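You operate a simulated robot arm through the tools that you are given. There is no shell and no other tool. Be economical: measure what you need, move in short steps, check, and stop when the job is done.

You run a simulated two-armed robot. Do the job below in one go: nothing can be reset, and whatever is moved stays where it is left.

## Task
Put the lantern and its cell away on the shelf above.
Fine: shut the block's cover. Hold the lantern while you switch it off first and then lift the cell out; the cell stands beside it. Set down upright: cell, lantern.
Where things are to end (x, y in the base frame): cell within 60 mm of [1040, 120]; lantern within 60 mm of [1140, 120].

Only the result counts: the job must be done as asked and must still hold three seconds after the hand-in. Knocking over, shifting, dropping, spilling or breaking anything else fails it. Lids that push on must go on centred and level and be pressed home; caps that screw on are set level and turned clockwise until they are tight.

## Robot
Two 7-joint arms with two-finger parallel grippers on one trunk, on a base that drives. Base frame: it is fixed to the floor where the robot stands at the start and does not move with it; the origin is under the middle of the robot, x ahead of it, y to its left, z up. Units: mm, rad, N and s.
The left shoulder is at the start at [60, 143, 901], the right one opposite. With the tool pointing down near the work surface each hand reaches from about 320 to 740 mm from the robot's upright axis, wherever it stands, measured 20 degrees to its own side. Places, roughly: block cover [600, 0, 900]; cell [2250, 0, 1250]; lantern switch [1100, -200, 900]; shelf over the plywood trestle [1200, 100, 1100]. Payload 1.57 kg a hand.
The tool frame of a hand sits at the grasp point between the pads (the TCP): z along the fingers, y along the line on which they close. The tips reach 30 mm beyond it. Largest opening 110 mm; finger width 24, thickness 12; the body of the gripper, 48 by 112 mm, starts 78 mm behind the TCP.
Orientation is that of the tool frame in the base frame, as a unit quaternion [x, y, z, w]. With the fingers straight down and closing along the base's y, the tool's x points along the base's -x, its y along +y and its z along -z.

## Interface
- The arms move only by the tool apply_moves. It takes "left_moves", "right_moves" or both (then of equal length, played together; a hand with none holds still); each is a list of rows, each an object of numbers (a shift or turn left out is 0, a gripper value left out holds the last): "fingers": the opening, from 0 (shut) to 1 (fully open); "dx", "dy", "dz": the shift along the base's x, y, z in units of 20 mm (1.0 is 20 mm); "rx", "ry", "rz": the turn, a rotation vector about the base's x, y, z in units of 5 degrees (1.0 is 5 degrees). In form: [{"fingers": .., "dx": .., "dy": .., "dz": .., "rx": .., "ry": .., "rz": ..}, ...]. A call has 1 to 20 rows; each row shifts and turns the commanded pose from where the row before left it. A call with a number of a shift or a turn outside -1 to 1 is refused whole. Each row takes 0.2 s and may step no farther than 50 mm and 0.15 rad from the row before; otherwise, or with a gripper value out of range, the whole call is refused. Where a pose cannot be reached the arm comes as near as it can. A force on the tool above 40 N (or 10 N above the force at the start of the call, whichever is more), or a blocked arm, ends the call early, and 0.2 s more pass. Each finger travels about 45 mm/s and halts on what it meets, pressing with about 34 N; the grip force reading is that of the motor and also rises with nothing between the fingers. The clock runs only during rows and for 0.2 s after the last one: add rows that do not move to give the fingers time. It gives the time, the measured TCP pose, the force on the tool (base axes), the opening and the grip force at its end, in the units of the frame above (readings bear some noise), with the torque about the TCP (base axes, N m) and any sound that the robot's microphone picked up, and new pictures: "show" is both (left out), scene, wrist or none (wrist: the cameras of the hands that moved).
- Cameras (640 x 400 px; columns grow to the right, rows downward): "scene" is now at [53.8, -7, 1523.7]; the picture's right is [-0.06, -1.00, 0.00], its down [-0.65, 0.04, -0.76] and it looks along [0.76, -0.05, -0.65] (base axes); focal length 280 px, centre (320, 200). "left" rides on the left gripper at [70, -16, -141] in its tool frame; the picture's right is [0.23, 0.97, 0.00], its down [-0.86, 0.20, -0.48] and it looks along [-0.47, 0.11, 0.88] (tool axes); focal length 222 px, centre (320, 200). "right" rides on the right gripper at [70, 16, -141] in its tool frame; the picture's right is [-0.23, 0.97, 0.00], its down [-0.86, -0.20, -0.48] and it looks along [-0.47, -0.11, 0.88] (tool axes); focal length 222 px, centre (320, 200).
- slide_trunk(by): slides the trunk up (or, below 0, down) by that many mm; the arms and the scene camera ride with it, the base frame stays. It gives what a move gives, with no picture.
- roll_base(legs): drives the robot by 1 to 6 legs, each [ahead, left, turn to the left] in mm, mm and rad, along the robot's own axes; the way and the turn of a leg run together, so that a leg with both is an arc; at most 1500 mm and 3.142 rad a leg. The arms and the cameras ride along, it lands a little off, and it stops where it bumps. It gives what a move gives, and a new picture of the scene camera.
- aim_head(pan, tilt): turns the head with the scene camera to pan (to the left, within 1.501 rad either way) and tilt (down, from -0.506 to 1.204), counted from straight ahead of the robot. It gives what a move gives, and a new picture of the scene camera.
- pixel_to_xyz(camera, pixels): for up to 12 pixels [column, row] of the newest picture of that camera ("zoom" is the newest enlarged one), the place [x, y, z] in the base frame of the surface seen there, good to about 2 mm. No time passes.
- zoom(camera, box): a new picture of the part [left, top, right, bottom] of that camera's present view, enlarged. No time passes.
- sign_off(): hands the job in; it is judged then, once.

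Go step by step. Measure first, check grasps and placings, and put right what went wrong. The budget is 80 turns and 260 pictures, counting those below and the enlarged ones. Unless the task says otherwise, let go and move clear before handing in, and close with one line.

The tools are called after "Emit:" by a JSON object that holds its "fn" and its "kwargs". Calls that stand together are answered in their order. apply_moves: Moves the arms, as the interface text tells. Its arguments: {"type":"object","properties":{"left_moves":{"type":"array","items":{"type":"object","properties":{"fingers":{"type":"number"},"dx":{"type":"number"},"dy":{"type":"number"},"dz":{"type":"number"},"rx":{"type":"number"},"ry":{"type":"number"},"rz":{"type":"number"}}}},"right_moves":{"type":"array","items":{"type":"object","properties":{"fingers":{"type":"number"},"dx":{"type":"number"},"dy":{"type":"number"},"dz":{"type":"number"},"rx":{"type":"number"},"ry":{"type":"number"},"rz":{"type":"number"}}}},"show":{"type":"string","enum":["both","scene","wrist","none"]}},"required":[]} The other tools are called the same way: slide_trunk (by) slides the trunk up or down; roll_base (legs) drives the base; aim_head (pan, tilt) turns the head that bears the scene camera; pixel_to_xyz (camera, pixels) gives the place of the surface under pixels of a picture; zoom (camera, box) takes an enlarged picture of a part of a camera's view; sign_off () hands the job in.

At the start:

```text
t: 0.0
left_tool_pos: [365.7, 135.3, 999.7]
left_orientation: [0.0, 1.0, -0.001, 0.001]
left_force: [-0.5, 0.1, 0.6]
left_moment: [0.02, 0.01, -0.01]
left_width: 109.9
left_gripper_force: 0.1
right_tool_pos: [456.9, -273.6, 999.7]
right_orientation: [0.0, 1.0, 0.0, 0.001]
right_force: [-0.1, 1.2, 0.6]
right_moment: [-0.03, -0.03, -0.03]
right_width: 109.9
right_gripper_force: 0.0
trunk travel left (down, up): [-500.0, 90.0]
robot x, y, heading: [-1.4, 1.4, 0.001]
head pan, tilt: [-0.059, 0.705]
```

scene: 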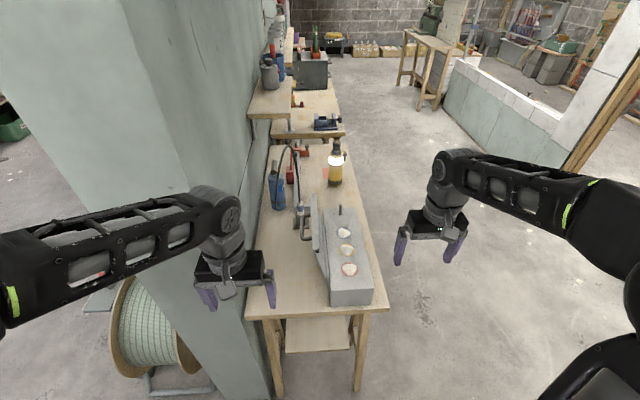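
right: 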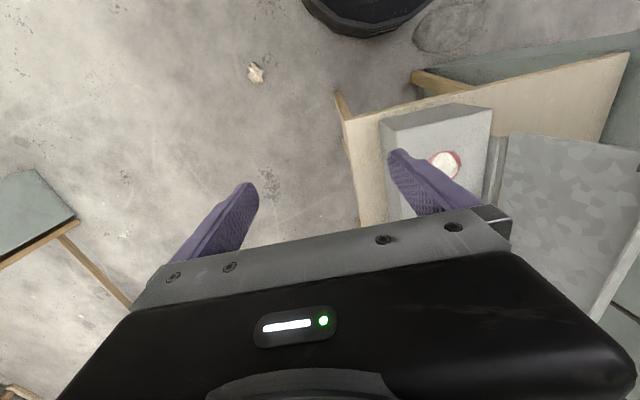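
left: 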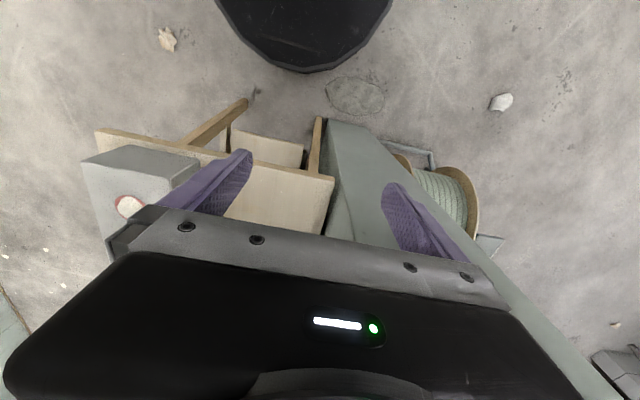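

The scene shows a bench with a grey block (holes with round things at 345,250), a cover standing at its left, and a lit lantern at (335,165). I'll zoom in on these.

Emit:
{"fn": "zoom", "kwargs": {"camera": "scene", "box": [240, 180, 400, 320]}}

Emit:
{"fn": "zoom", "kwargs": {"camera": "scene", "box": [240, 80, 380, 220]}}

Emit:
{"fn": "zoom", "kwargs": {"camera": "scene", "box": [220, 0, 380, 130]}}

```text
2.86 times, centred on (320, 250) of scene
```

zoom: 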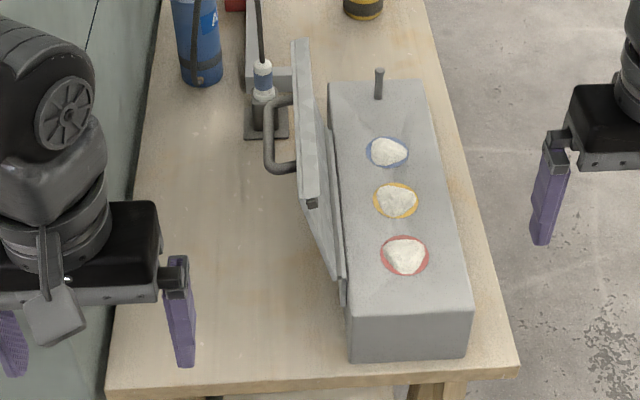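

```text
2.86 times, centred on (310, 150) of scene
```

zoom: 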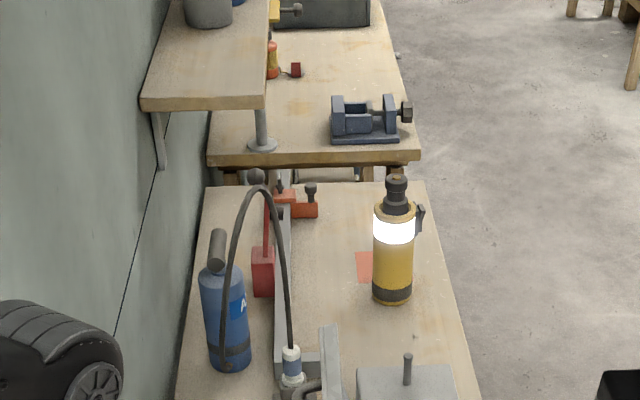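

```text
3.08 times, centred on (300, 65) of scene
```

zoom: 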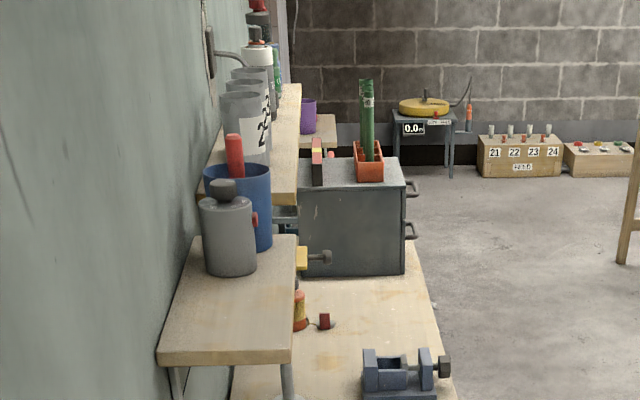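

I need positions of the main items: lantern, cover, block, shelf, and the green tubes.

Emit:
{"fn": "pixel_to_xyz", "kwargs": {"camera": "zoom", "pixels": [[367, 90], [372, 165], [318, 135], [230, 230], [225, 355], [170, 355], [285, 355], [285, 245], [350, 230], [180, 300], [425, 110], [228, 190]]}}

Emit:
{"fn": "pixel_to_xyz", "kwargs": {"camera": "scene", "pixels": [[335, 141], [335, 150], [335, 170], [335, 183], [344, 157], [331, 302], [372, 301], [326, 210], [357, 209], [340, 208], [314, 200], [305, 225]]}}

Emit:
{"fn": "zoom", "kwargs": {"camera": "scene", "box": [310, 130, 360, 190]}}

```text
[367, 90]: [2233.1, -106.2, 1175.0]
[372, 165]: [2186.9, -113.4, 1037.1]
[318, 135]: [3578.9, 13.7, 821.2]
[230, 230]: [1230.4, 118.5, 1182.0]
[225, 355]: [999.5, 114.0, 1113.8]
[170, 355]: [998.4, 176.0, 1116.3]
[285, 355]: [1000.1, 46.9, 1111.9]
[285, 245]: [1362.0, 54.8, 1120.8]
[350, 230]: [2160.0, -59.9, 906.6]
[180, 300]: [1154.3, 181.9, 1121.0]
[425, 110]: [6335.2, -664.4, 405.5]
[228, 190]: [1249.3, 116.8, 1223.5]
```

```text
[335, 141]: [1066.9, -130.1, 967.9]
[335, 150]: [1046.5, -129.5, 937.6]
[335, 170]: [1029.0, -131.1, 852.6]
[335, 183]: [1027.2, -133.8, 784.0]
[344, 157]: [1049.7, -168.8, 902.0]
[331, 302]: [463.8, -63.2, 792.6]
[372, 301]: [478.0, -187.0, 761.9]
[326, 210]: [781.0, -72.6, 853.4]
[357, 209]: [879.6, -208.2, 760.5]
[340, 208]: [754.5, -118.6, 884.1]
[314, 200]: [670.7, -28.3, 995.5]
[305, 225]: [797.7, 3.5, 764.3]
```

```text
6.67 times, centred on (335, 160) of scene
```

zoom: 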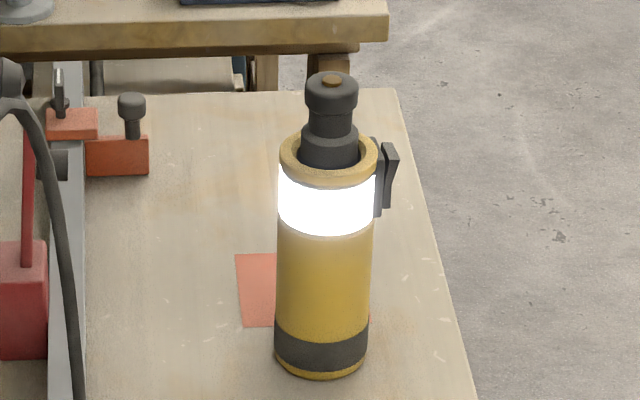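

The lantern is a yellow can with a black cell plugged in at the top and a paddle switch on its -y side; the hinged cover with a handle stands beside the block. Next I measure the cover geometry.

Emit:
{"fn": "zoom", "kwargs": {"camera": "scene", "box": [285, 190, 385, 310]}}

```text
3.33 times, centred on (335, 250) of scene
```

zoom: 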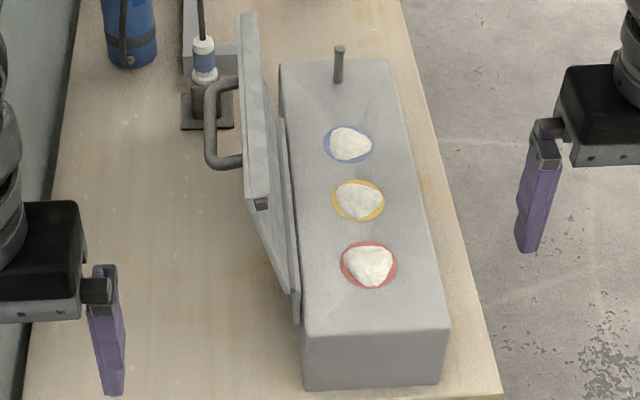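

Emit:
{"fn": "pixel_to_xyz", "kwargs": {"camera": "zoom", "pixels": [[241, 16], [254, 14], [252, 200], [267, 198], [292, 285], [297, 315], [281, 122], [212, 90], [212, 150], [232, 162], [235, 82], [248, 90]]}}

Emit:
{"fn": "pixel_to_xyz", "kwargs": {"camera": "zoom", "pixels": [[340, 47], [338, 80], [348, 140], [358, 200], [370, 262], [305, 330], [445, 325], [285, 65], [385, 64], [261, 204], [275, 240], [320, 300]]}}

```text
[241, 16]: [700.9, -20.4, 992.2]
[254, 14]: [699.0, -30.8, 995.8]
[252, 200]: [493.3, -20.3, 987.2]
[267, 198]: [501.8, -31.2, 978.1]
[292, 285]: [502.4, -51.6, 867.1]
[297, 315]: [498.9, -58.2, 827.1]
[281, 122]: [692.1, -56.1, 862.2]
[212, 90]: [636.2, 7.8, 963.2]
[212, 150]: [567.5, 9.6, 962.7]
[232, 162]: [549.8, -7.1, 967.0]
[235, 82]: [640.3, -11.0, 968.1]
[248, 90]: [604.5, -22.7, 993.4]
```

```text
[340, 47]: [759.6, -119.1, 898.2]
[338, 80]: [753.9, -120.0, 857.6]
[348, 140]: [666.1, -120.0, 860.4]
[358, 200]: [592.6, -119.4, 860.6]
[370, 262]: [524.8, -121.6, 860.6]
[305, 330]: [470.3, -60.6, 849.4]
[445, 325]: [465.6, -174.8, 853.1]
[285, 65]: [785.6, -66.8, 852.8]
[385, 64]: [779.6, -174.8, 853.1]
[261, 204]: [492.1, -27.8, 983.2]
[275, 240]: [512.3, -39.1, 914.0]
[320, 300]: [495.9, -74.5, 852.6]
```

The cover stands about 13° past vertical, hinged near y≈-57, z≈860, with a handle bar along x near (595, 8, 963). I plan to cage that bar with the left hand and swing it shut; first I get finer bar measurements.

Emit:
{"fn": "zoom", "kwargs": {"camera": "scene", "box": [310, 205, 340, 250]}}

Emit:
{"fn": "zoom", "kwargs": {"camera": "scene", "box": [295, 190, 335, 250]}}

```text
8.89 times, centred on (325, 228) of scene
```

zoom: 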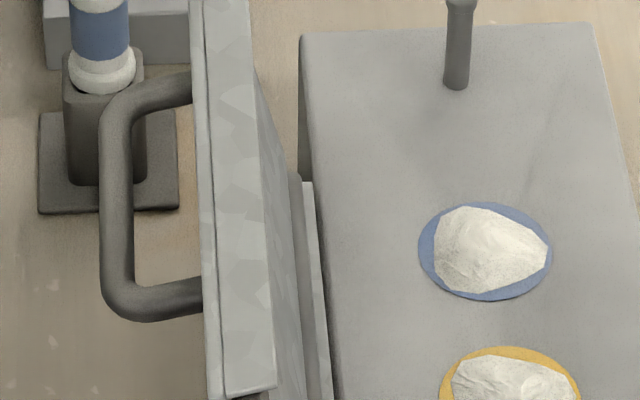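

```text
6.67 times, centred on (315, 220) of scene
```

zoom: 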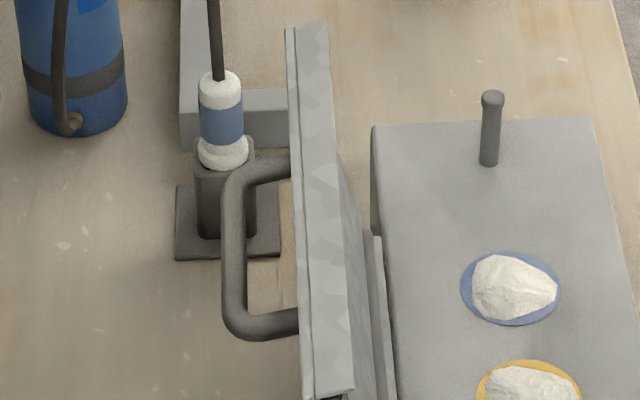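

Emit:
{"fn": "pixel_to_xyz", "kwargs": {"camera": "zoom", "pixels": [[226, 240], [236, 240], [246, 240], [288, 35], [292, 100], [302, 330], [345, 350], [290, 162], [285, 322], [335, 100], [345, 200], [370, 270]]}}

```text
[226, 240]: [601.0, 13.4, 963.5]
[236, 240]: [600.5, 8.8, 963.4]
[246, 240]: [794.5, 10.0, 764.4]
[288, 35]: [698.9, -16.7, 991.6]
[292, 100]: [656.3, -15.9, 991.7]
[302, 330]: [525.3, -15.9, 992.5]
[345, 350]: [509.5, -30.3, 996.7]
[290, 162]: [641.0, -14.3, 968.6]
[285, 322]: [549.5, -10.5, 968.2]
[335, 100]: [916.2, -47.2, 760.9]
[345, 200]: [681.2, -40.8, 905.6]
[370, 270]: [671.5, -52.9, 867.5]
```

The bar spans y≈3.5–14.5 with centre z≈958, and about 27 mm separates it from the cover. I'll move the left hand above it with a 24 mm opening.

Emit:
{"fn": "apply_moves", "kwargs": {"left_moves": [{"dz": 1, "fingers": 0.22}, {"dz": 1}, {"dz": 1}, {"dx": 1, "dy": -0.52}, {"dx": 1, "dy": -0.52}, {"dx": 1, "dy": -0.52}, {"dx": 1, "dy": -0.52}, {"dx": 1, "dy": -0.52}, {"dx": 1, "dy": -0.52}, {"dx": 1, "dy": -0.52}, {"dx": 1, "dy": -0.52}, {"dx": 1, "dy": -0.52}, {"dx": 1, "dy": -0.52}, {"dx": 1, "dy": -0.52}, {"dx": 0.47, "dy": -0.5}, {}, {}]}}

```text
t: 3.6
left_tool_pos: [526.9, 51.9, 1059.8]
left_orientation: [0.001, 1.0, 0.001, 0.001]
left_force: [0.5, 0.2, 0.0]
left_moment: [0.02, 0.02, -0.01]
left_width: 24.1
left_gripper_force: 0.0
left hand out of reach, approached as far as the arm can: row 12, 13, 14, 15
right_tool_pos: [457.4, -273.1, 999.4]
right_orientation: [0.0, 1.0, 0.0, -0.001]
right_force: [-0.8, -0.6, -0.2]
right_moment: [0.02, 0.01, 0.0]
right_width: 110.0
right_gripper_force: 0.2
trunk travel left (down, up): [-500.0, 90.0]
robot x, y, heading: [2.3, 3.7, -0.003]
head pan, tilt: [-0.059, 0.705]
```

scene: 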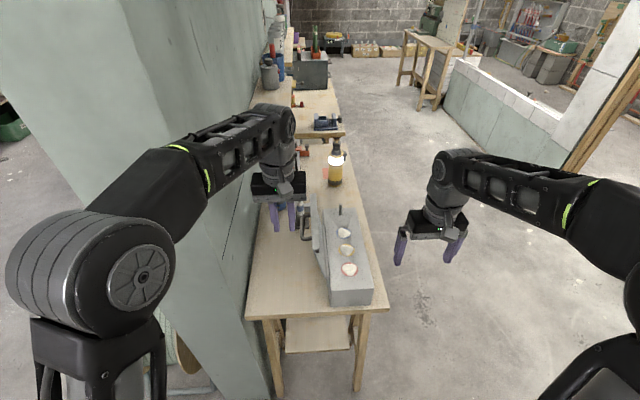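
left: 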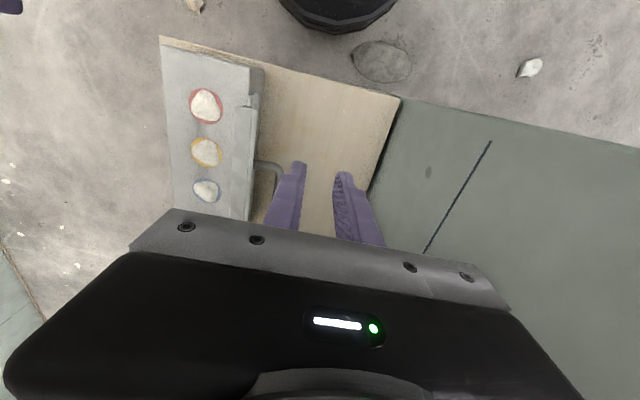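

The left hand ran out of reach at x=527. I'll check where the robot's base front is versus the bench, so I know how close I can drive.

Emit:
{"fn": "pixel_to_xyz", "kwargs": {"camera": "left", "pixels": [[340, 20], [335, 32], [280, 5], [400, 8], [160, 38], [400, 97], [380, 65]]}}

Emit:
{"fn": "pixel_to_xyz", "kwargs": {"camera": "scene", "pixels": [[247, 318], [388, 308], [345, 146], [275, 300], [358, 395], [320, 335], [270, 390], [345, 110]]}}

Emit:
{"fn": "aim_head", "kwargs": {"pan": 0, "tilt": 1.2}}

Emit:
{"fn": "slide_trunk", "kwargs": {"by": 90}}

```text
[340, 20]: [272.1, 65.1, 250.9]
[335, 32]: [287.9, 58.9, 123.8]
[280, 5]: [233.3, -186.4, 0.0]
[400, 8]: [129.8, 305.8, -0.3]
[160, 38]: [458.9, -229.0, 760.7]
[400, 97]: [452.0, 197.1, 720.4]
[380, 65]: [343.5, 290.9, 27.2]
```

```text
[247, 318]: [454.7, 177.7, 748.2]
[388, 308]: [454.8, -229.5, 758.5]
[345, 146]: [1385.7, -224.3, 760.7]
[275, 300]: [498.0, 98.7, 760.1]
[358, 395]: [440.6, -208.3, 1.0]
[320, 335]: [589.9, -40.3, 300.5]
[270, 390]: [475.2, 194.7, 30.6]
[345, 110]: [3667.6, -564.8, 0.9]
```

```text
t: 4.5
left_tool_pos: [526.3, 52.9, 1060.1]
left_orientation: [0.001, 1.0, 0.0, 0.001]
left_force: [0.1, 0.1, 0.5]
left_moment: [0.0, -0.02, -0.01]
left_width: 24.2
left_gripper_force: 0.1
right_tool_pos: [456.4, -273.3, 999.9]
right_orientation: [0.001, 1.0, 0.0, 0.0]
right_force: [0.3, 0.1, 1.1]
right_moment: [-0.01, 0.0, -0.01]
right_width: 110.2
right_gripper_force: 0.1
trunk travel left (down, up): [-500.0, 90.0]
robot x, y, heading: [1.6, 0.2, -0.005]
head pan, tilt: [0.0, 1.201]
```

scene: 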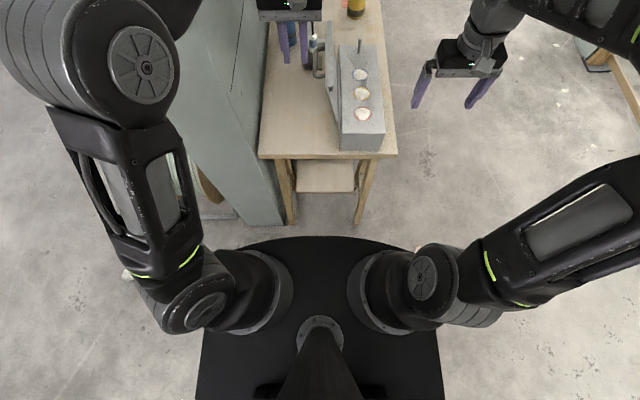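

```text
t: 5.8
left_tool_pos: [526.6, 50.5, 1149.3]
left_orientation: [0.0, 1.0, 0.0, 0.001]
left_force: [0.2, 1.3, -0.6]
left_moment: [-0.03, 0.05, -0.05]
left_width: 24.2
left_gripper_force: 0.1
right_tool_pos: [456.4, -272.9, 1089.4]
right_orientation: [0.0, 1.0, 0.0, -0.001]
right_force: [0.9, -0.2, -0.5]
right_moment: [0.01, 0.01, 0.03]
right_width: 109.9
right_gripper_force: 0.1
trunk travel left (down, up): [-590.0, 0.0]
robot x, y, heading: [-1.4, -1.4, -0.0]
head pan, tilt: [0.0, 1.201]
```

The base front is ~288 mm ahead of the axis and the bench edge is at y≈-229, so working from the bench's -y side facing +y gets everything in reach. I look around to the right for obstacles before driving.

Emit:
{"fn": "aim_head", "kwargs": {"pan": -0.8, "tilt": 0.6}}

Emit:
{"fn": "aim_head", "kwargs": {"pan": -1.4, "tilt": 0.9}}

```text
t: 6.9
left_tool_pos: [526.9, 51.6, 1149.7]
left_orientation: [0.0, 1.0, 0.0, 0.001]
left_force: [-0.2, 0.4, -0.1]
left_moment: [-0.01, 0.01, -0.01]
left_width: 24.3
left_gripper_force: 0.1
right_tool_pos: [455.5, -273.2, 1089.8]
right_orientation: [0.0, 1.0, 0.0, 0.0]
right_force: [0.3, 0.0, -0.6]
right_moment: [-0.02, 0.0, 0.02]
right_width: 110.1
right_gripper_force: 0.0
trunk travel left (down, up): [-590.0, 0.0]
robot x, y, heading: [-2.1, 1.8, -0.003]
head pan, tilt: [-0.799, 0.6]
```

scene: 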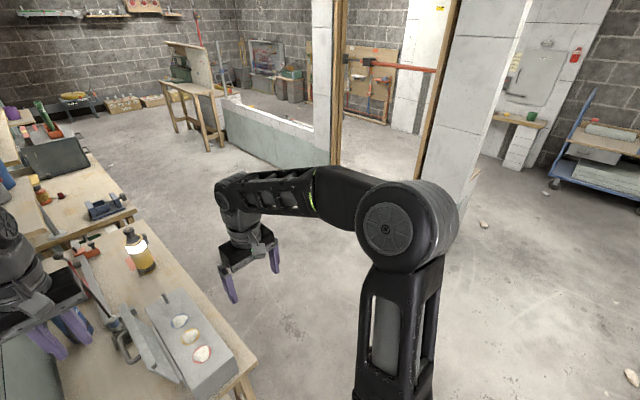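

```text
t: 7.9
left_tool_pos: [527.2, 51.8, 1149.5]
left_orientation: [0.0, 1.0, -0.001, 0.0]
left_force: [-0.1, 0.3, -0.6]
left_moment: [0.01, 0.02, -0.02]
left_width: 24.5
left_gripper_force: 0.1
right_tool_pos: [457.2, -274.9, 1090.0]
right_orientation: [0.0, 1.0, 0.0, 0.0]
right_force: [-0.2, 0.6, 0.0]
right_moment: [0.01, -0.01, 0.02]
right_width: 109.9
right_gripper_force: 0.1
trunk travel left (down, up): [-590.0, 0.0]
robot x, y, heading: [0.9, 4.3, 0.002]
head pan, tilt: [-1.4, 0.901]
```

scene: 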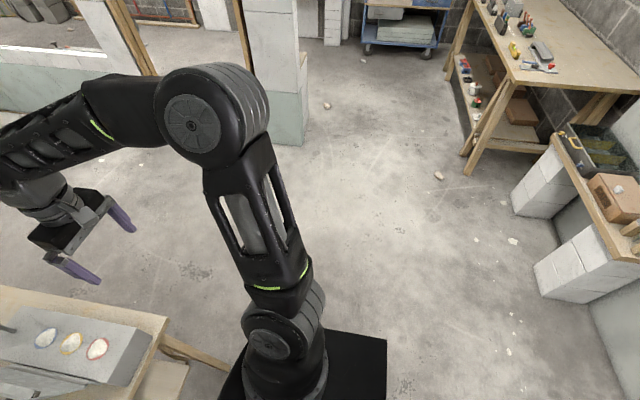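

Emit:
{"fn": "pixel_to_xyz", "kwargs": {"camera": "scene", "pixels": [[275, 142], [303, 145], [30, 60], [465, 160], [540, 190], [330, 105], [310, 40]]}}

Emit:
{"fn": "aim_head", "kwargs": {"pan": -0.8, "tilt": 0.6}}

```text
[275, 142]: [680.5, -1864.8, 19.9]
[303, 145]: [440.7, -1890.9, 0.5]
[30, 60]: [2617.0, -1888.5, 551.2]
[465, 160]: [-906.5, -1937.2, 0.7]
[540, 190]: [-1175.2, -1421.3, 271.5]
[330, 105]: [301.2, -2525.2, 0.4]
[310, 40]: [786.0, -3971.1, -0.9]
```

```text
t: 8.9
left_tool_pos: [526.2, 52.2, 1149.7]
left_orientation: [0.0, 1.0, 0.0, 0.002]
left_force: [0.0, 0.1, -0.6]
left_moment: [0.02, 0.0, -0.01]
left_width: 24.3
left_gripper_force: 0.1
right_tool_pos: [456.8, -274.1, 1089.0]
right_orientation: [0.0, 1.0, 0.0, 0.0]
right_force: [-0.5, 0.1, 0.0]
right_moment: [0.01, -0.02, 0.03]
right_width: 110.1
right_gripper_force: 0.1
trunk travel left (down, up): [-590.0, 0.0]
robot x, y, heading: [1.8, 1.7, -0.003]
head pan, tilt: [-0.799, 0.6]
```

scene: 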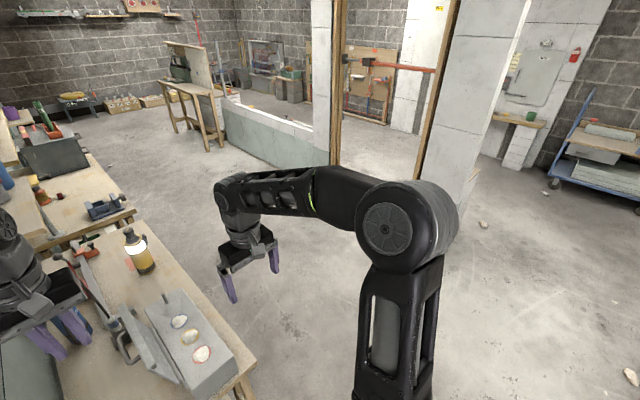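

The floor is clear out to y≈-1860. I'll drive around to the bench's -y side, turn to face it, and stop short.

Emit:
{"fn": "roll_base", "kwargs": {"legs": [[0, -1000, 0], [700, 0, 0], [0, 0, 1.571], [380, 0, 0]]}}

Emit:
{"fn": "aim_head", "kwargs": {"pan": 0, "tilt": 0.8}}

```text
t: 23.4
left_tool_pos: [663.9, -93.3, 1149.9]
left_orientation: [-0.705, 0.709, 0.001, 0.001]
left_force: [-0.5, 0.1, -0.1]
left_moment: [-0.03, 0.0, 0.0]
left_width: 24.3
left_gripper_force: 0.1
right_tool_pos: [988.5, -166.4, 1089.2]
right_orientation: [-0.706, 0.709, -0.001, -0.001]
right_force: [-0.1, -0.5, 0.6]
right_moment: [0.0, -0.02, -0.01]
right_width: 109.8
right_gripper_force: 0.0
trunk travel left (down, up): [-590.0, 0.0]
robot x, y, heading: [714.5, -623.2, 1.566]
head pan, tilt: [-0.799, 0.6]
```

scene: 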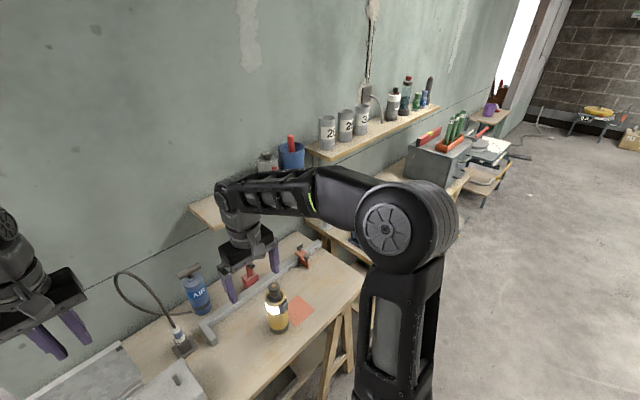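

```text
t: 24.6
left_tool_pos: [663.6, -93.5, 1149.3]
left_orientation: [-0.705, 0.709, 0.0, 0.0]
left_force: [-0.2, 0.1, 0.5]
left_moment: [0.02, 0.0, 0.01]
left_width: 24.5
left_gripper_force: 0.0
right_tool_pos: [989.3, -167.1, 1089.9]
right_orientation: [-0.706, 0.709, 0.0, 0.0]
right_force: [-0.1, -0.4, 0.1]
right_moment: [0.0, -0.02, 0.01]
right_width: 110.1
right_gripper_force: 0.0
trunk travel left (down, up): [-590.0, 0.0]
robot x, y, heading: [714.9, -621.4, 1.565]
head pan, tilt: [0.0, 0.799]
```

scene: 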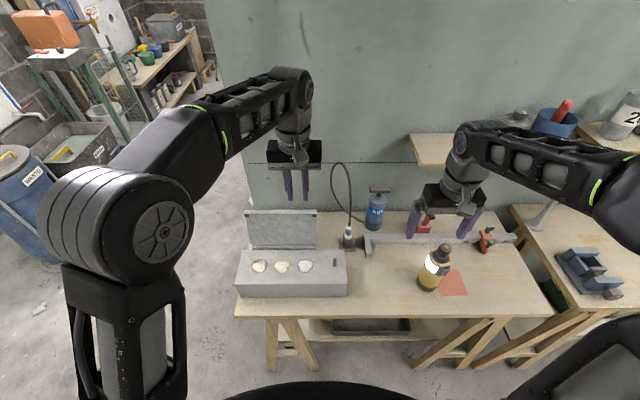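

From this side I see the cover (280,230), lantern (435,270) and shelf. I'll close in by 90 mm, then turn the left hand so the fingers close along y.

Emit:
{"fn": "roll_base", "kwargs": {"legs": [[90, 0, 0]]}}

Emit:
{"fn": "apply_moves", "kwargs": {"left_moves": [{"rz": -1, "dx": -0.17}, {"rz": -1, "dx": -0.17}, {"rz": -1, "dx": -0.17}, {"rz": -1, "dx": -0.17}, {"rz": -1, "dx": -0.17}, {"rz": -1, "dx": -0.17}, {"rz": -1, "dx": -0.17}, {"rz": -1, "dx": -0.17}, {"rz": -1, "dx": -0.17}, {"rz": -1, "dx": -0.17}, {"rz": -1, "dx": -0.17}, {"rz": -1, "dx": -0.17}, {"rz": -1, "dx": -0.17}, {"rz": -1, "dx": -0.17}, {"rz": -1, "dx": -0.17}, {"rz": -1, "dx": -0.17}, {"rz": -1, "dx": -0.17}, {"rz": -1, "dx": -0.17}, {}]}}

```text
t: 25.7
left_tool_pos: [664.9, -5.3, 1149.3]
left_orientation: [-0.705, 0.709, 0.0, -0.001]
left_force: [0.3, 0.4, -0.6]
left_moment: [-0.04, 0.01, 0.01]
left_width: 24.1
left_gripper_force: 0.1
right_tool_pos: [989.5, -74.6, 1088.6]
right_orientation: [-0.706, 0.709, -0.001, -0.001]
right_force: [0.0, 0.9, 0.0]
right_moment: [-0.03, 0.02, 0.01]
right_width: 110.2
right_gripper_force: 0.0
trunk travel left (down, up): [-590.0, 0.0]
robot x, y, heading: [712.8, -536.7, 1.564]
head pan, tilt: [0.0, 0.799]
```

scene: 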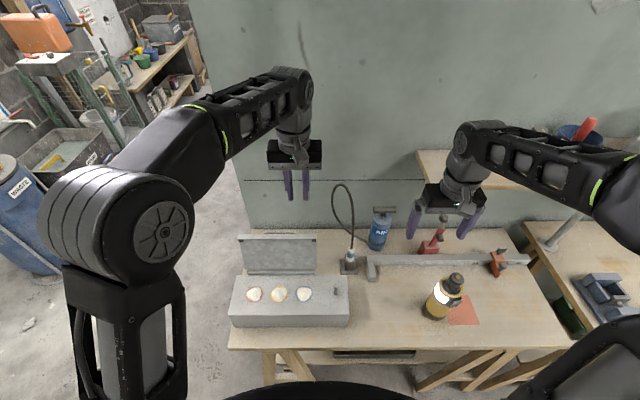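

```text
t: 29.7
left_tool_pos: [603.6, -4.5, 1149.7]
left_orientation: [0.004, 1.0, 0.0, 0.001]
left_force: [0.0, 0.0, 0.1]
left_moment: [0.03, -0.01, -0.01]
left_width: 24.3
left_gripper_force: 0.0
right_tool_pos: [988.5, -76.3, 1090.6]
right_orientation: [-0.705, 0.709, 0.0, 0.001]
right_force: [0.4, -0.3, 0.3]
right_moment: [-0.01, 0.02, 0.01]
right_width: 109.9
right_gripper_force: 0.1
trunk travel left (down, up): [-590.0, 0.0]
robot x, y, heading: [714.9, -532.6, 1.565]
head pan, tilt: [0.0, 0.799]
```

scene: 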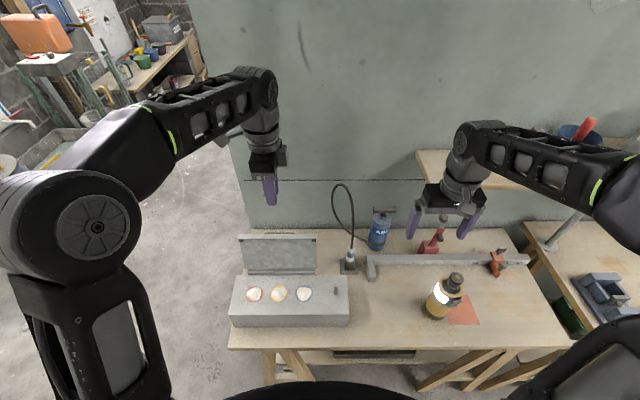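
left: 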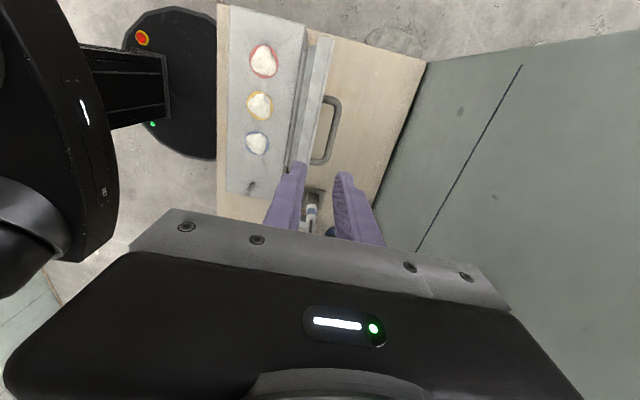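

Hand is aligned; the left camera shows the handle at (335,125). I measure it and lower to z≈1030.

Emit:
{"fn": "pixel_to_xyz", "kwargs": {"camera": "left", "pixels": [[337, 125], [332, 150], [341, 125], [333, 125], [331, 45], [325, 80], [317, 110], [298, 90]]}}

Emit:
{"fn": "apply_moves", "kwargs": {"left_moves": [{"dy": 0.77, "dz": -1, "dx": -0.2}, {"dz": -1}, {"dz": -1}, {"dz": -1}, {"dz": -1}, {"dz": -0.9}, {}], "show": "wrist"}}

```text
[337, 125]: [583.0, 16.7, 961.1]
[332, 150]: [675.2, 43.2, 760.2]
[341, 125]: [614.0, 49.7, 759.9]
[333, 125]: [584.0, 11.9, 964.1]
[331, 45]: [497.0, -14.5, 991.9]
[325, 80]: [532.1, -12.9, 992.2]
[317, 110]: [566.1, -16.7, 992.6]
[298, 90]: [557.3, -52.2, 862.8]
```

```text
t: 31.3
left_tool_pos: [598.9, 10.0, 1031.8]
left_orientation: [0.002, 1.0, 0.0, 0.002]
left_force: [0.0, 0.1, 0.3]
left_moment: [0.0, 0.0, 0.0]
left_width: 24.3
left_gripper_force: 0.0
right_tool_pos: [989.9, -75.2, 1089.5]
right_orientation: [-0.705, 0.709, -0.001, 0.0]
right_force: [0.7, -0.4, 0.2]
right_moment: [0.0, -0.03, 0.01]
right_width: 110.0
right_gripper_force: 0.1
trunk travel left (down, up): [-590.0, 0.0]
robot x, y, heading: [713.4, -535.1, 1.563]
head pan, tilt: [0.0, 0.799]
```

left: 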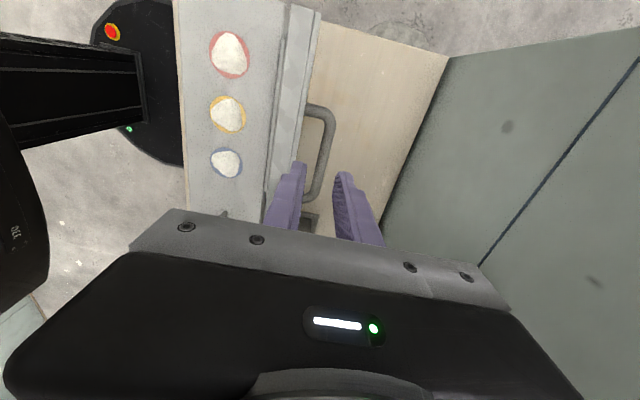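

Emit:
{"fn": "apply_moves", "kwargs": {"left_moves": [{"dy": 0.1, "dz": -0.9}, {"dz": -1}, {"dz": -1}, {}], "show": "both"}}

Emit:
{"fn": "zoom", "kwargs": {"camera": "scene", "box": [220, 150, 360, 340]}}

```text
t: 31.7
left_tool_pos: [598.8, 15.2, 1018.3]
left_orientation: [0.003, 1.0, 0.005, 0.001]
left_force: [-1.1, -0.3, 0.0]
left_moment: [-0.02, -0.02, 0.02]
left_width: 24.3
left_gripper_force: 0.0
right_tool_pos: [989.1, -76.5, 1088.9]
right_orientation: [-0.705, 0.709, 0.0, -0.001]
right_force: [-0.1, 0.3, -1.1]
right_moment: [-0.03, 0.01, -0.01]
right_width: 110.0
right_gripper_force: 0.0
trunk travel left (down, up): [-590.0, 0.0]
robot x, y, heading: [713.1, -533.0, 1.568]
head pan, tilt: [0.0, 0.799]
stopped in row 2 (left hand): the force on the tool passed its limit (the readings are from after the stop); the commanded pose is now the measured one
```

scene: 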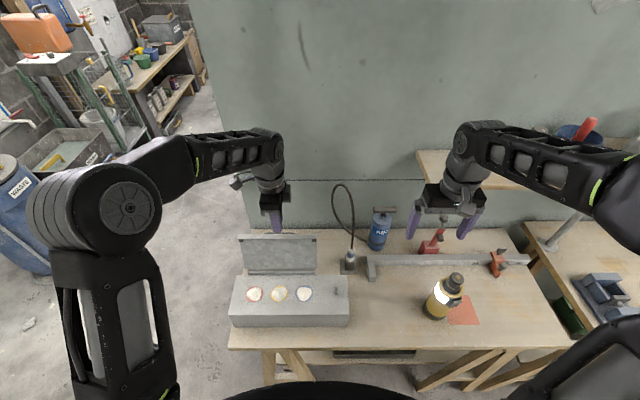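
left: 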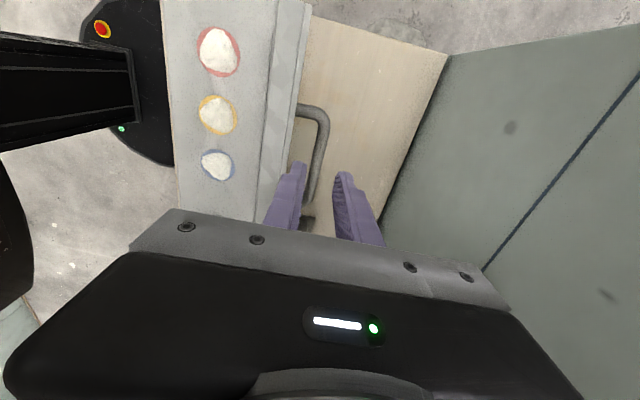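

```text
2.11 times, centred on (290, 245) of scene
```

zoom: 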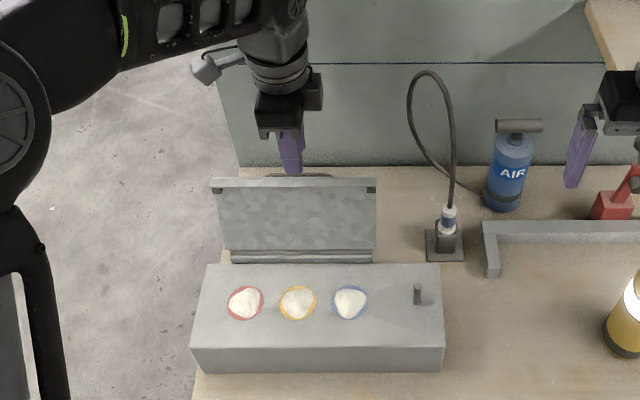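

The descent stopped early at z=1018 — the inner finger likely touched the cover's top edge. I measure finger and edge positions.

Emit:
{"fn": "pixel_to_xyz", "kwargs": {"camera": "left", "pixels": [[300, 166], [292, 175], [305, 170], [342, 175], [292, 60], [298, 90], [285, 130], [325, 120], [318, 150], [312, 180], [322, 120], [280, 150]]}}

Emit:
{"fn": "zoom", "kwargs": {"camera": "left", "box": [250, 90, 370, 240]}}

```text
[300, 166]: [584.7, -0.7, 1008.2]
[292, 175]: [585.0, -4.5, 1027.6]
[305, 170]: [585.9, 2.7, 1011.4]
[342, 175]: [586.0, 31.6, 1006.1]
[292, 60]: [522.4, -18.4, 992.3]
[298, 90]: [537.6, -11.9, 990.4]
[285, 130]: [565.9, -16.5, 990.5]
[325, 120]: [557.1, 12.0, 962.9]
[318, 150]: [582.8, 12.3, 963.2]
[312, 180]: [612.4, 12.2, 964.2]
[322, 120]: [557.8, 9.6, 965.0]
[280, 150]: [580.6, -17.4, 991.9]
```

```text
2.67 times, centred on (310, 165) of left
```

zoom: 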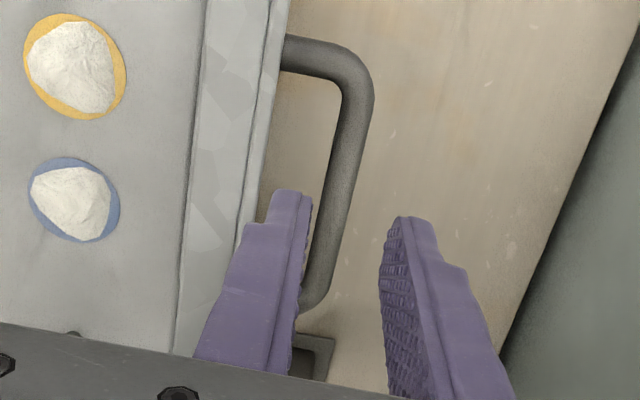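

The finger only just nicked the edge (cover edge y≈-12). I'll back up, tilt the hand 8° to match the cover's lean, and descend along that line.

Emit:
{"fn": "apply_moves", "kwargs": {"left_moves": [{"dz": 1, "dy": 0.4}, {"rx": -0.8}, {"rx": -0.8}, {}, {"dz": -0.8, "dy": -0.11}, {"dz": -0.8, "dy": -0.11}, {"dz": -0.6, "dy": -0.11}, {"dz": -0.5, "dy": -0.11}, {"dz": -0.55, "dy": -0.05}, {}], "show": "wrist"}}

Emit:
{"fn": "zoom", "kwargs": {"camera": "left", "box": [250, 90, 370, 240]}}

```text
t: 33.9
left_tool_pos: [599.8, 16.2, 980.6]
left_orientation: [0.002, 0.998, -0.058, 0.002]
left_force: [-2.2, -3.0, 18.5]
left_moment: [-0.54, 0.12, -0.08]
left_width: 28.7
left_gripper_force: 2.4
right_tool_pos: [988.9, -77.8, 1089.8]
right_orientation: [-0.706, 0.708, -0.001, -0.001]
right_force: [1.1, -0.3, 0.7]
right_moment: [0.0, 0.0, -0.01]
right_width: 110.1
right_gripper_force: 0.2
trunk travel left (down, up): [-590.0, 0.0]
robot x, y, heading: [715.2, -534.2, 1.564]
head pan, tilt: [0.0, 0.799]
stopped in row 10 (left hand): the force on the tool passed its limit (the readings are from after the stop); the commanded pose is now the measured one
```

left: 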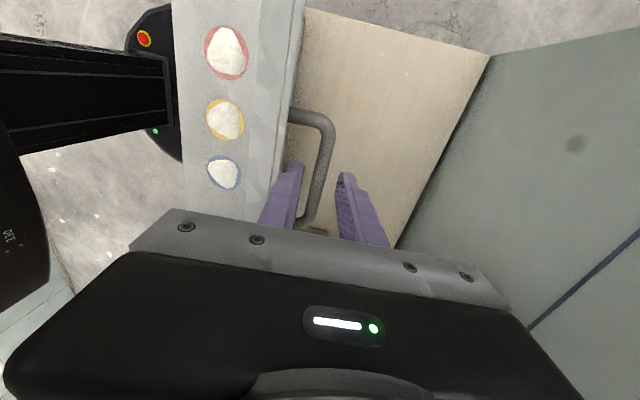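

```text
2.67 times, centred on (310, 165) of left
```

zoom: 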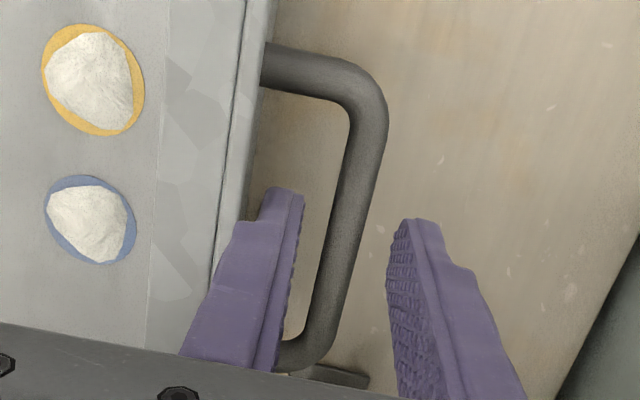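

The tips now straddle the bar though wedged lightly on the cover. I'll start the swing along the arc, which also relieves the wedging.

Emit:
{"fn": "apply_moves", "kwargs": {"left_moves": [{"dz": 0.15, "dy": -0.3}, {"dz": 0.15, "dy": -0.4, "rx": 0.3}, {"dz": 0.15, "dy": -0.4, "rx": 0.3}, {"dy": -0.4, "dz": 0.1, "rx": 0.3}, {}]}}

Emit:
{"fn": "zoom", "kwargs": {"camera": "scene", "box": [220, 150, 360, 340]}}

```text
t: 35.1
left_tool_pos: [599.4, -14.7, 989.4]
left_orientation: [0.002, 1.0, -0.02, 0.002]
left_force: [0.3, -0.2, -0.2]
left_moment: [-0.01, -0.01, -0.01]
left_width: 24.3
left_gripper_force: 0.5
right_tool_pos: [988.4, -75.9, 1089.7]
right_orientation: [-0.705, 0.709, -0.001, -0.001]
right_force: [0.4, -0.1, 0.0]
right_moment: [0.02, 0.02, 0.01]
right_width: 110.1
right_gripper_force: 0.0
trunk travel left (down, up): [-590.0, 0.0]
robot x, y, heading: [713.5, -530.8, 1.567]
head pan, tilt: [0.0, 0.799]
```

scene: 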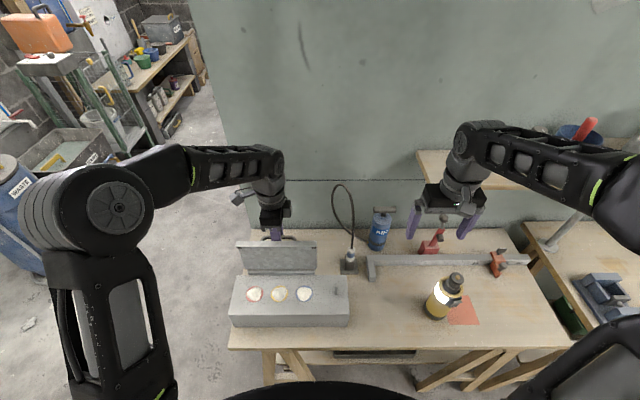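
left: 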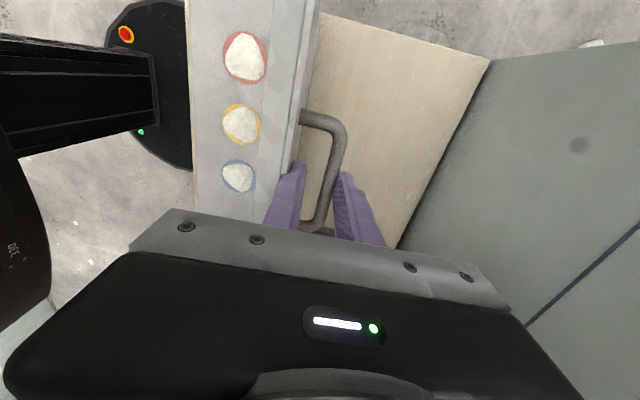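

```text
2.11 times, centred on (290, 245) of scene
```

zoom: 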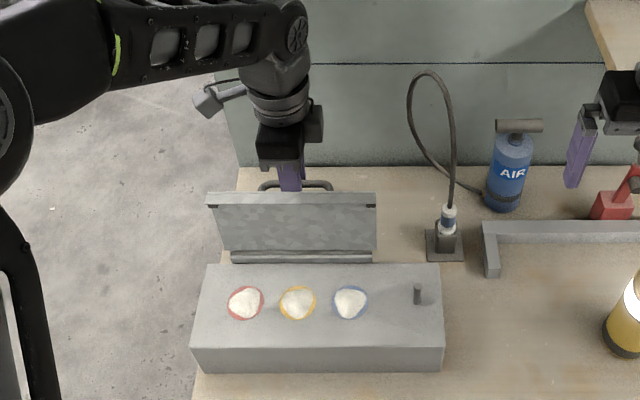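

The cover follows the hand. I measure the bar and cover edge to refine the arc.

Emit:
{"fn": "pixel_to_xyz", "kwargs": {"camera": "left", "pixels": [[340, 150], [336, 150], [325, 190], [312, 60], [304, 90], [285, 120], [275, 140]]}}

Emit:
{"fn": "pixel_to_xyz", "kwargs": {"camera": "zoom", "pixels": [[300, 198], [300, 207], [300, 225], [300, 245], [300, 255], [300, 262], [300, 193], [310, 182]]}}

```text
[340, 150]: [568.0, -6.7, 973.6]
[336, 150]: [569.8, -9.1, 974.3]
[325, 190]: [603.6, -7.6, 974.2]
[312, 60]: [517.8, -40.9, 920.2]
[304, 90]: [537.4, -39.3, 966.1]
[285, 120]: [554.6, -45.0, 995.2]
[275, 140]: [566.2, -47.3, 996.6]
```

```text
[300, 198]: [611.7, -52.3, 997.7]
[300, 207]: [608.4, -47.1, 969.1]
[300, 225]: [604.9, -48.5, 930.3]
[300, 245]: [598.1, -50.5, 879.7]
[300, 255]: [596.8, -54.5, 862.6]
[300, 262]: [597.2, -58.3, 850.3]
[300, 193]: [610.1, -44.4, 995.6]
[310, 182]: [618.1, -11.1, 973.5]
```

The cover is now vertical with the bar at (y -8, z 968); hinge ≈ (-58, 860). I'll carry it over along the arc to about 20° from closed.

Emit:
{"fn": "apply_moves", "kwargs": {"left_moves": [{"dy": -0.46, "dz": 0.05}, {"dy": -0.46, "dz": 0.05}, {"dy": -0.53, "dz": 0.08}, {"dy": -0.53, "dz": 0.05}, {"dy": -0.45}, {"dy": -0.45}, {"dy": -0.35, "dz": -0.1}, {"dy": -0.35, "dz": -0.1}, {"dy": -0.43, "dz": -0.18}, {"dy": -0.43, "dz": -0.18}, {"dy": -0.43, "dz": -0.25}, {"dy": -0.43, "dz": -0.25}, {"dy": -0.4, "dz": -0.35}, {"dy": -0.4, "dz": -0.35}, {}]}}

Emit:
{"fn": "zoom", "kwargs": {"camera": "scene", "box": [220, 150, 360, 340]}}

```text
t: 38.3
left_tool_pos: [598.3, -135.7, 958.4]
left_orientation: [0.002, 1.0, -0.02, 0.002]
left_force: [0.0, 0.0, -0.7]
left_moment: [0.03, 0.01, -0.01]
left_width: 24.1
left_gripper_force: 0.0
right_tool_pos: [988.7, -77.6, 1089.6]
right_orientation: [-0.705, 0.709, 0.001, 0.0]
right_force: [0.3, 0.3, 0.2]
right_moment: [0.03, 0.0, 0.03]
right_width: 109.9
right_gripper_force: 0.1
trunk travel left (down, up): [-590.0, 0.0]
robot x, y, heading: [709.4, -528.5, 1.566]
head pan, tilt: [0.0, 0.799]
```

scene: 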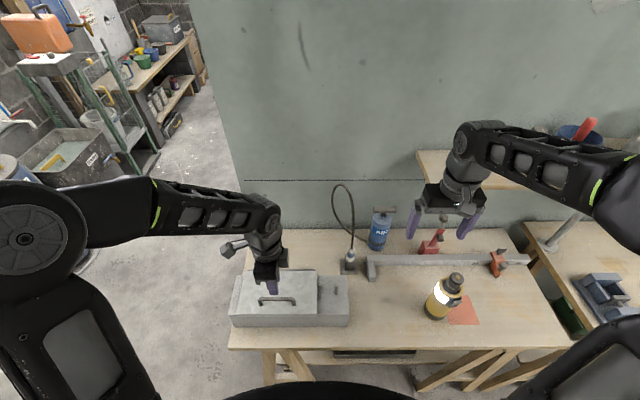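
left: 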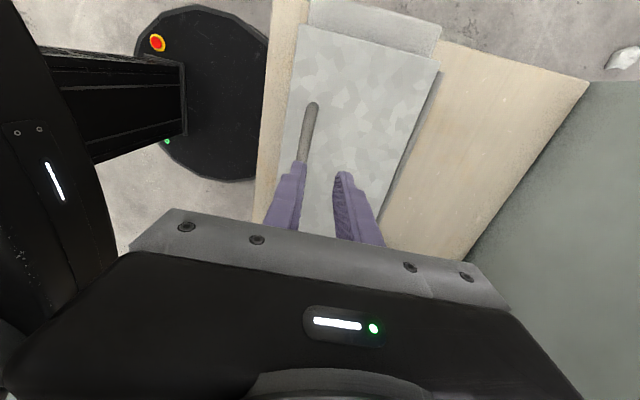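

```text
2.11 times, centred on (290, 245) of scene
```

zoom: 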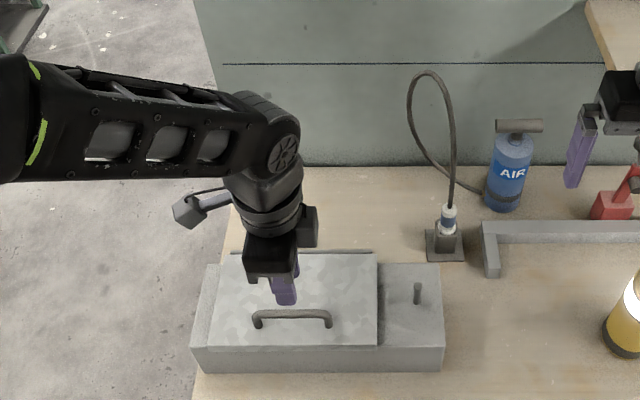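

The lid has gone down; I check that it lies flat.

Emit:
{"fn": "pixel_to_xyz", "kwargs": {"camera": "zoom", "pixels": [[225, 262], [365, 262], [220, 335], [370, 335], [290, 340], [340, 290], [410, 335], [300, 311], [200, 340], [228, 300]]}}

```text
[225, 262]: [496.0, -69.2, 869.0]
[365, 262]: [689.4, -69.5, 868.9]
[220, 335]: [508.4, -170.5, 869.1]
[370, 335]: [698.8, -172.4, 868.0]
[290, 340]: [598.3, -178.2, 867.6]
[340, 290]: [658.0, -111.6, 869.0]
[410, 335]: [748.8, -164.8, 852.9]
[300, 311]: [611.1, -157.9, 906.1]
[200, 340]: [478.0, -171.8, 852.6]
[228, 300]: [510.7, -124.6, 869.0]
```

The lid is flat at z≈869 everywhere: shut. I raise the left hand clear and take a close look at the lantern.

Emit:
{"fn": "apply_moves", "kwargs": {"left_moves": [{"dz": 1}, {"dz": 1}, {"dz": 1}, {"dz": 1}, {"dz": 1}, {"dz": 1}], "show": "none"}}

Emit:
{"fn": "zoom", "kwargs": {"camera": "scene", "box": [410, 260, 480, 330]}}

Emit:
{"fn": "zoom", "kwargs": {"camera": "right", "box": [0, 0, 640, 400]}}

```text
t: 39.7
left_tool_pos: [600.5, -136.1, 1079.4]
left_orientation: [0.002, 1.0, -0.02, 0.002]
left_force: [0.4, 0.0, 0.1]
left_moment: [0.03, -0.02, -0.01]
left_width: 23.9
left_gripper_force: 0.0
right_tool_pos: [988.3, -76.5, 1089.8]
right_orientation: [-0.706, 0.708, -0.001, 0.0]
right_force: [0.4, -0.7, -0.1]
right_moment: [-0.03, -0.01, 0.03]
right_width: 109.9
right_gripper_force: 0.0
trunk travel left (down, up): [-590.0, 0.0]
robot x, y, heading: [711.0, -533.9, 1.567]
head pan, tilt: [0.0, 0.799]
```

```text
5.71 times, centred on (445, 295) of scene
```

zoom: 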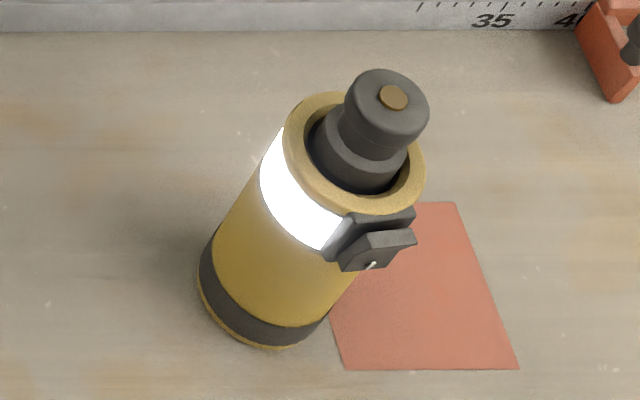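

```text
1.00 times, centred on (320, 200) of right
```

zoom: 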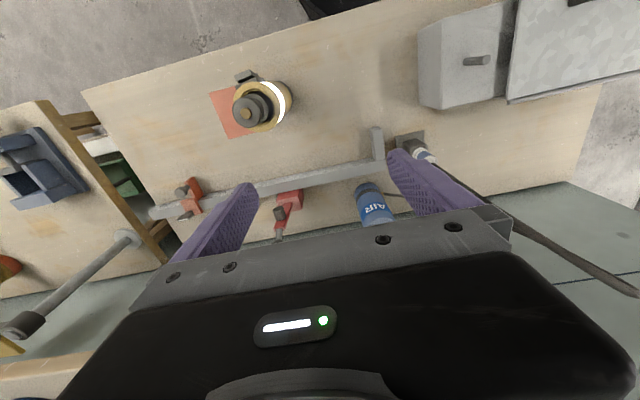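

The switch is a rocker on the lantern's -y side near the rim. I need its geometry plus the neighbouring bench edge before driving right.

Emit:
{"fn": "zoom", "kwargs": {"camera": "scene", "box": [410, 260, 480, 330]}}

Emit:
{"fn": "pixel_to_xyz", "kwargs": {"camera": "zoom", "pixels": [[393, 97], [385, 130], [350, 165], [300, 110], [350, 205], [410, 160], [380, 222], [405, 215], [385, 240], [410, 235], [345, 240], [355, 262]]}}

Emit:
{"fn": "pixel_to_xyz", "kwargs": {"camera": "scene", "pixels": [[515, 205], [575, 265], [610, 310], [625, 320], [432, 318], [440, 312], [418, 150], [418, 175], [500, 165], [515, 185], [560, 215]]}}

```text
5.71 times, centred on (445, 295) of scene
```

zoom: 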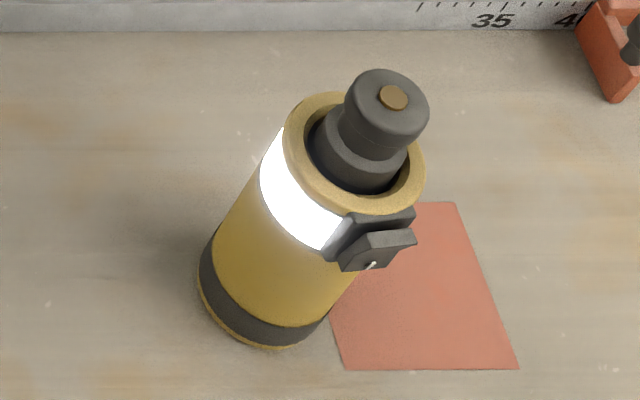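

```text
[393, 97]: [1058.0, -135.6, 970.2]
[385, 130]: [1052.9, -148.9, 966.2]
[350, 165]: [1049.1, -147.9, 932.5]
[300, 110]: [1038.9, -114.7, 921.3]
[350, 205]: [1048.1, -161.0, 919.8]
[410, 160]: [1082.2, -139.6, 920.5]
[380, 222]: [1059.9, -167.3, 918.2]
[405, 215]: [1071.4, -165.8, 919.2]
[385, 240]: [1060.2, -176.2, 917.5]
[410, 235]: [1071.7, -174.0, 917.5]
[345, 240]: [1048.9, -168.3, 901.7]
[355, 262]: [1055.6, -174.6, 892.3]
```

```text
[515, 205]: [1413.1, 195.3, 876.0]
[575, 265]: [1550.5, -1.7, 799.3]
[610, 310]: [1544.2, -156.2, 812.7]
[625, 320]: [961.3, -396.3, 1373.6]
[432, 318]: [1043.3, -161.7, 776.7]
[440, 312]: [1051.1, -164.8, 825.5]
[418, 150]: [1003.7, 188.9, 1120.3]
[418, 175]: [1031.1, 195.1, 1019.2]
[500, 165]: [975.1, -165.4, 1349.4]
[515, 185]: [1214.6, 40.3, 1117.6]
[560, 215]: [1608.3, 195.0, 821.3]
```

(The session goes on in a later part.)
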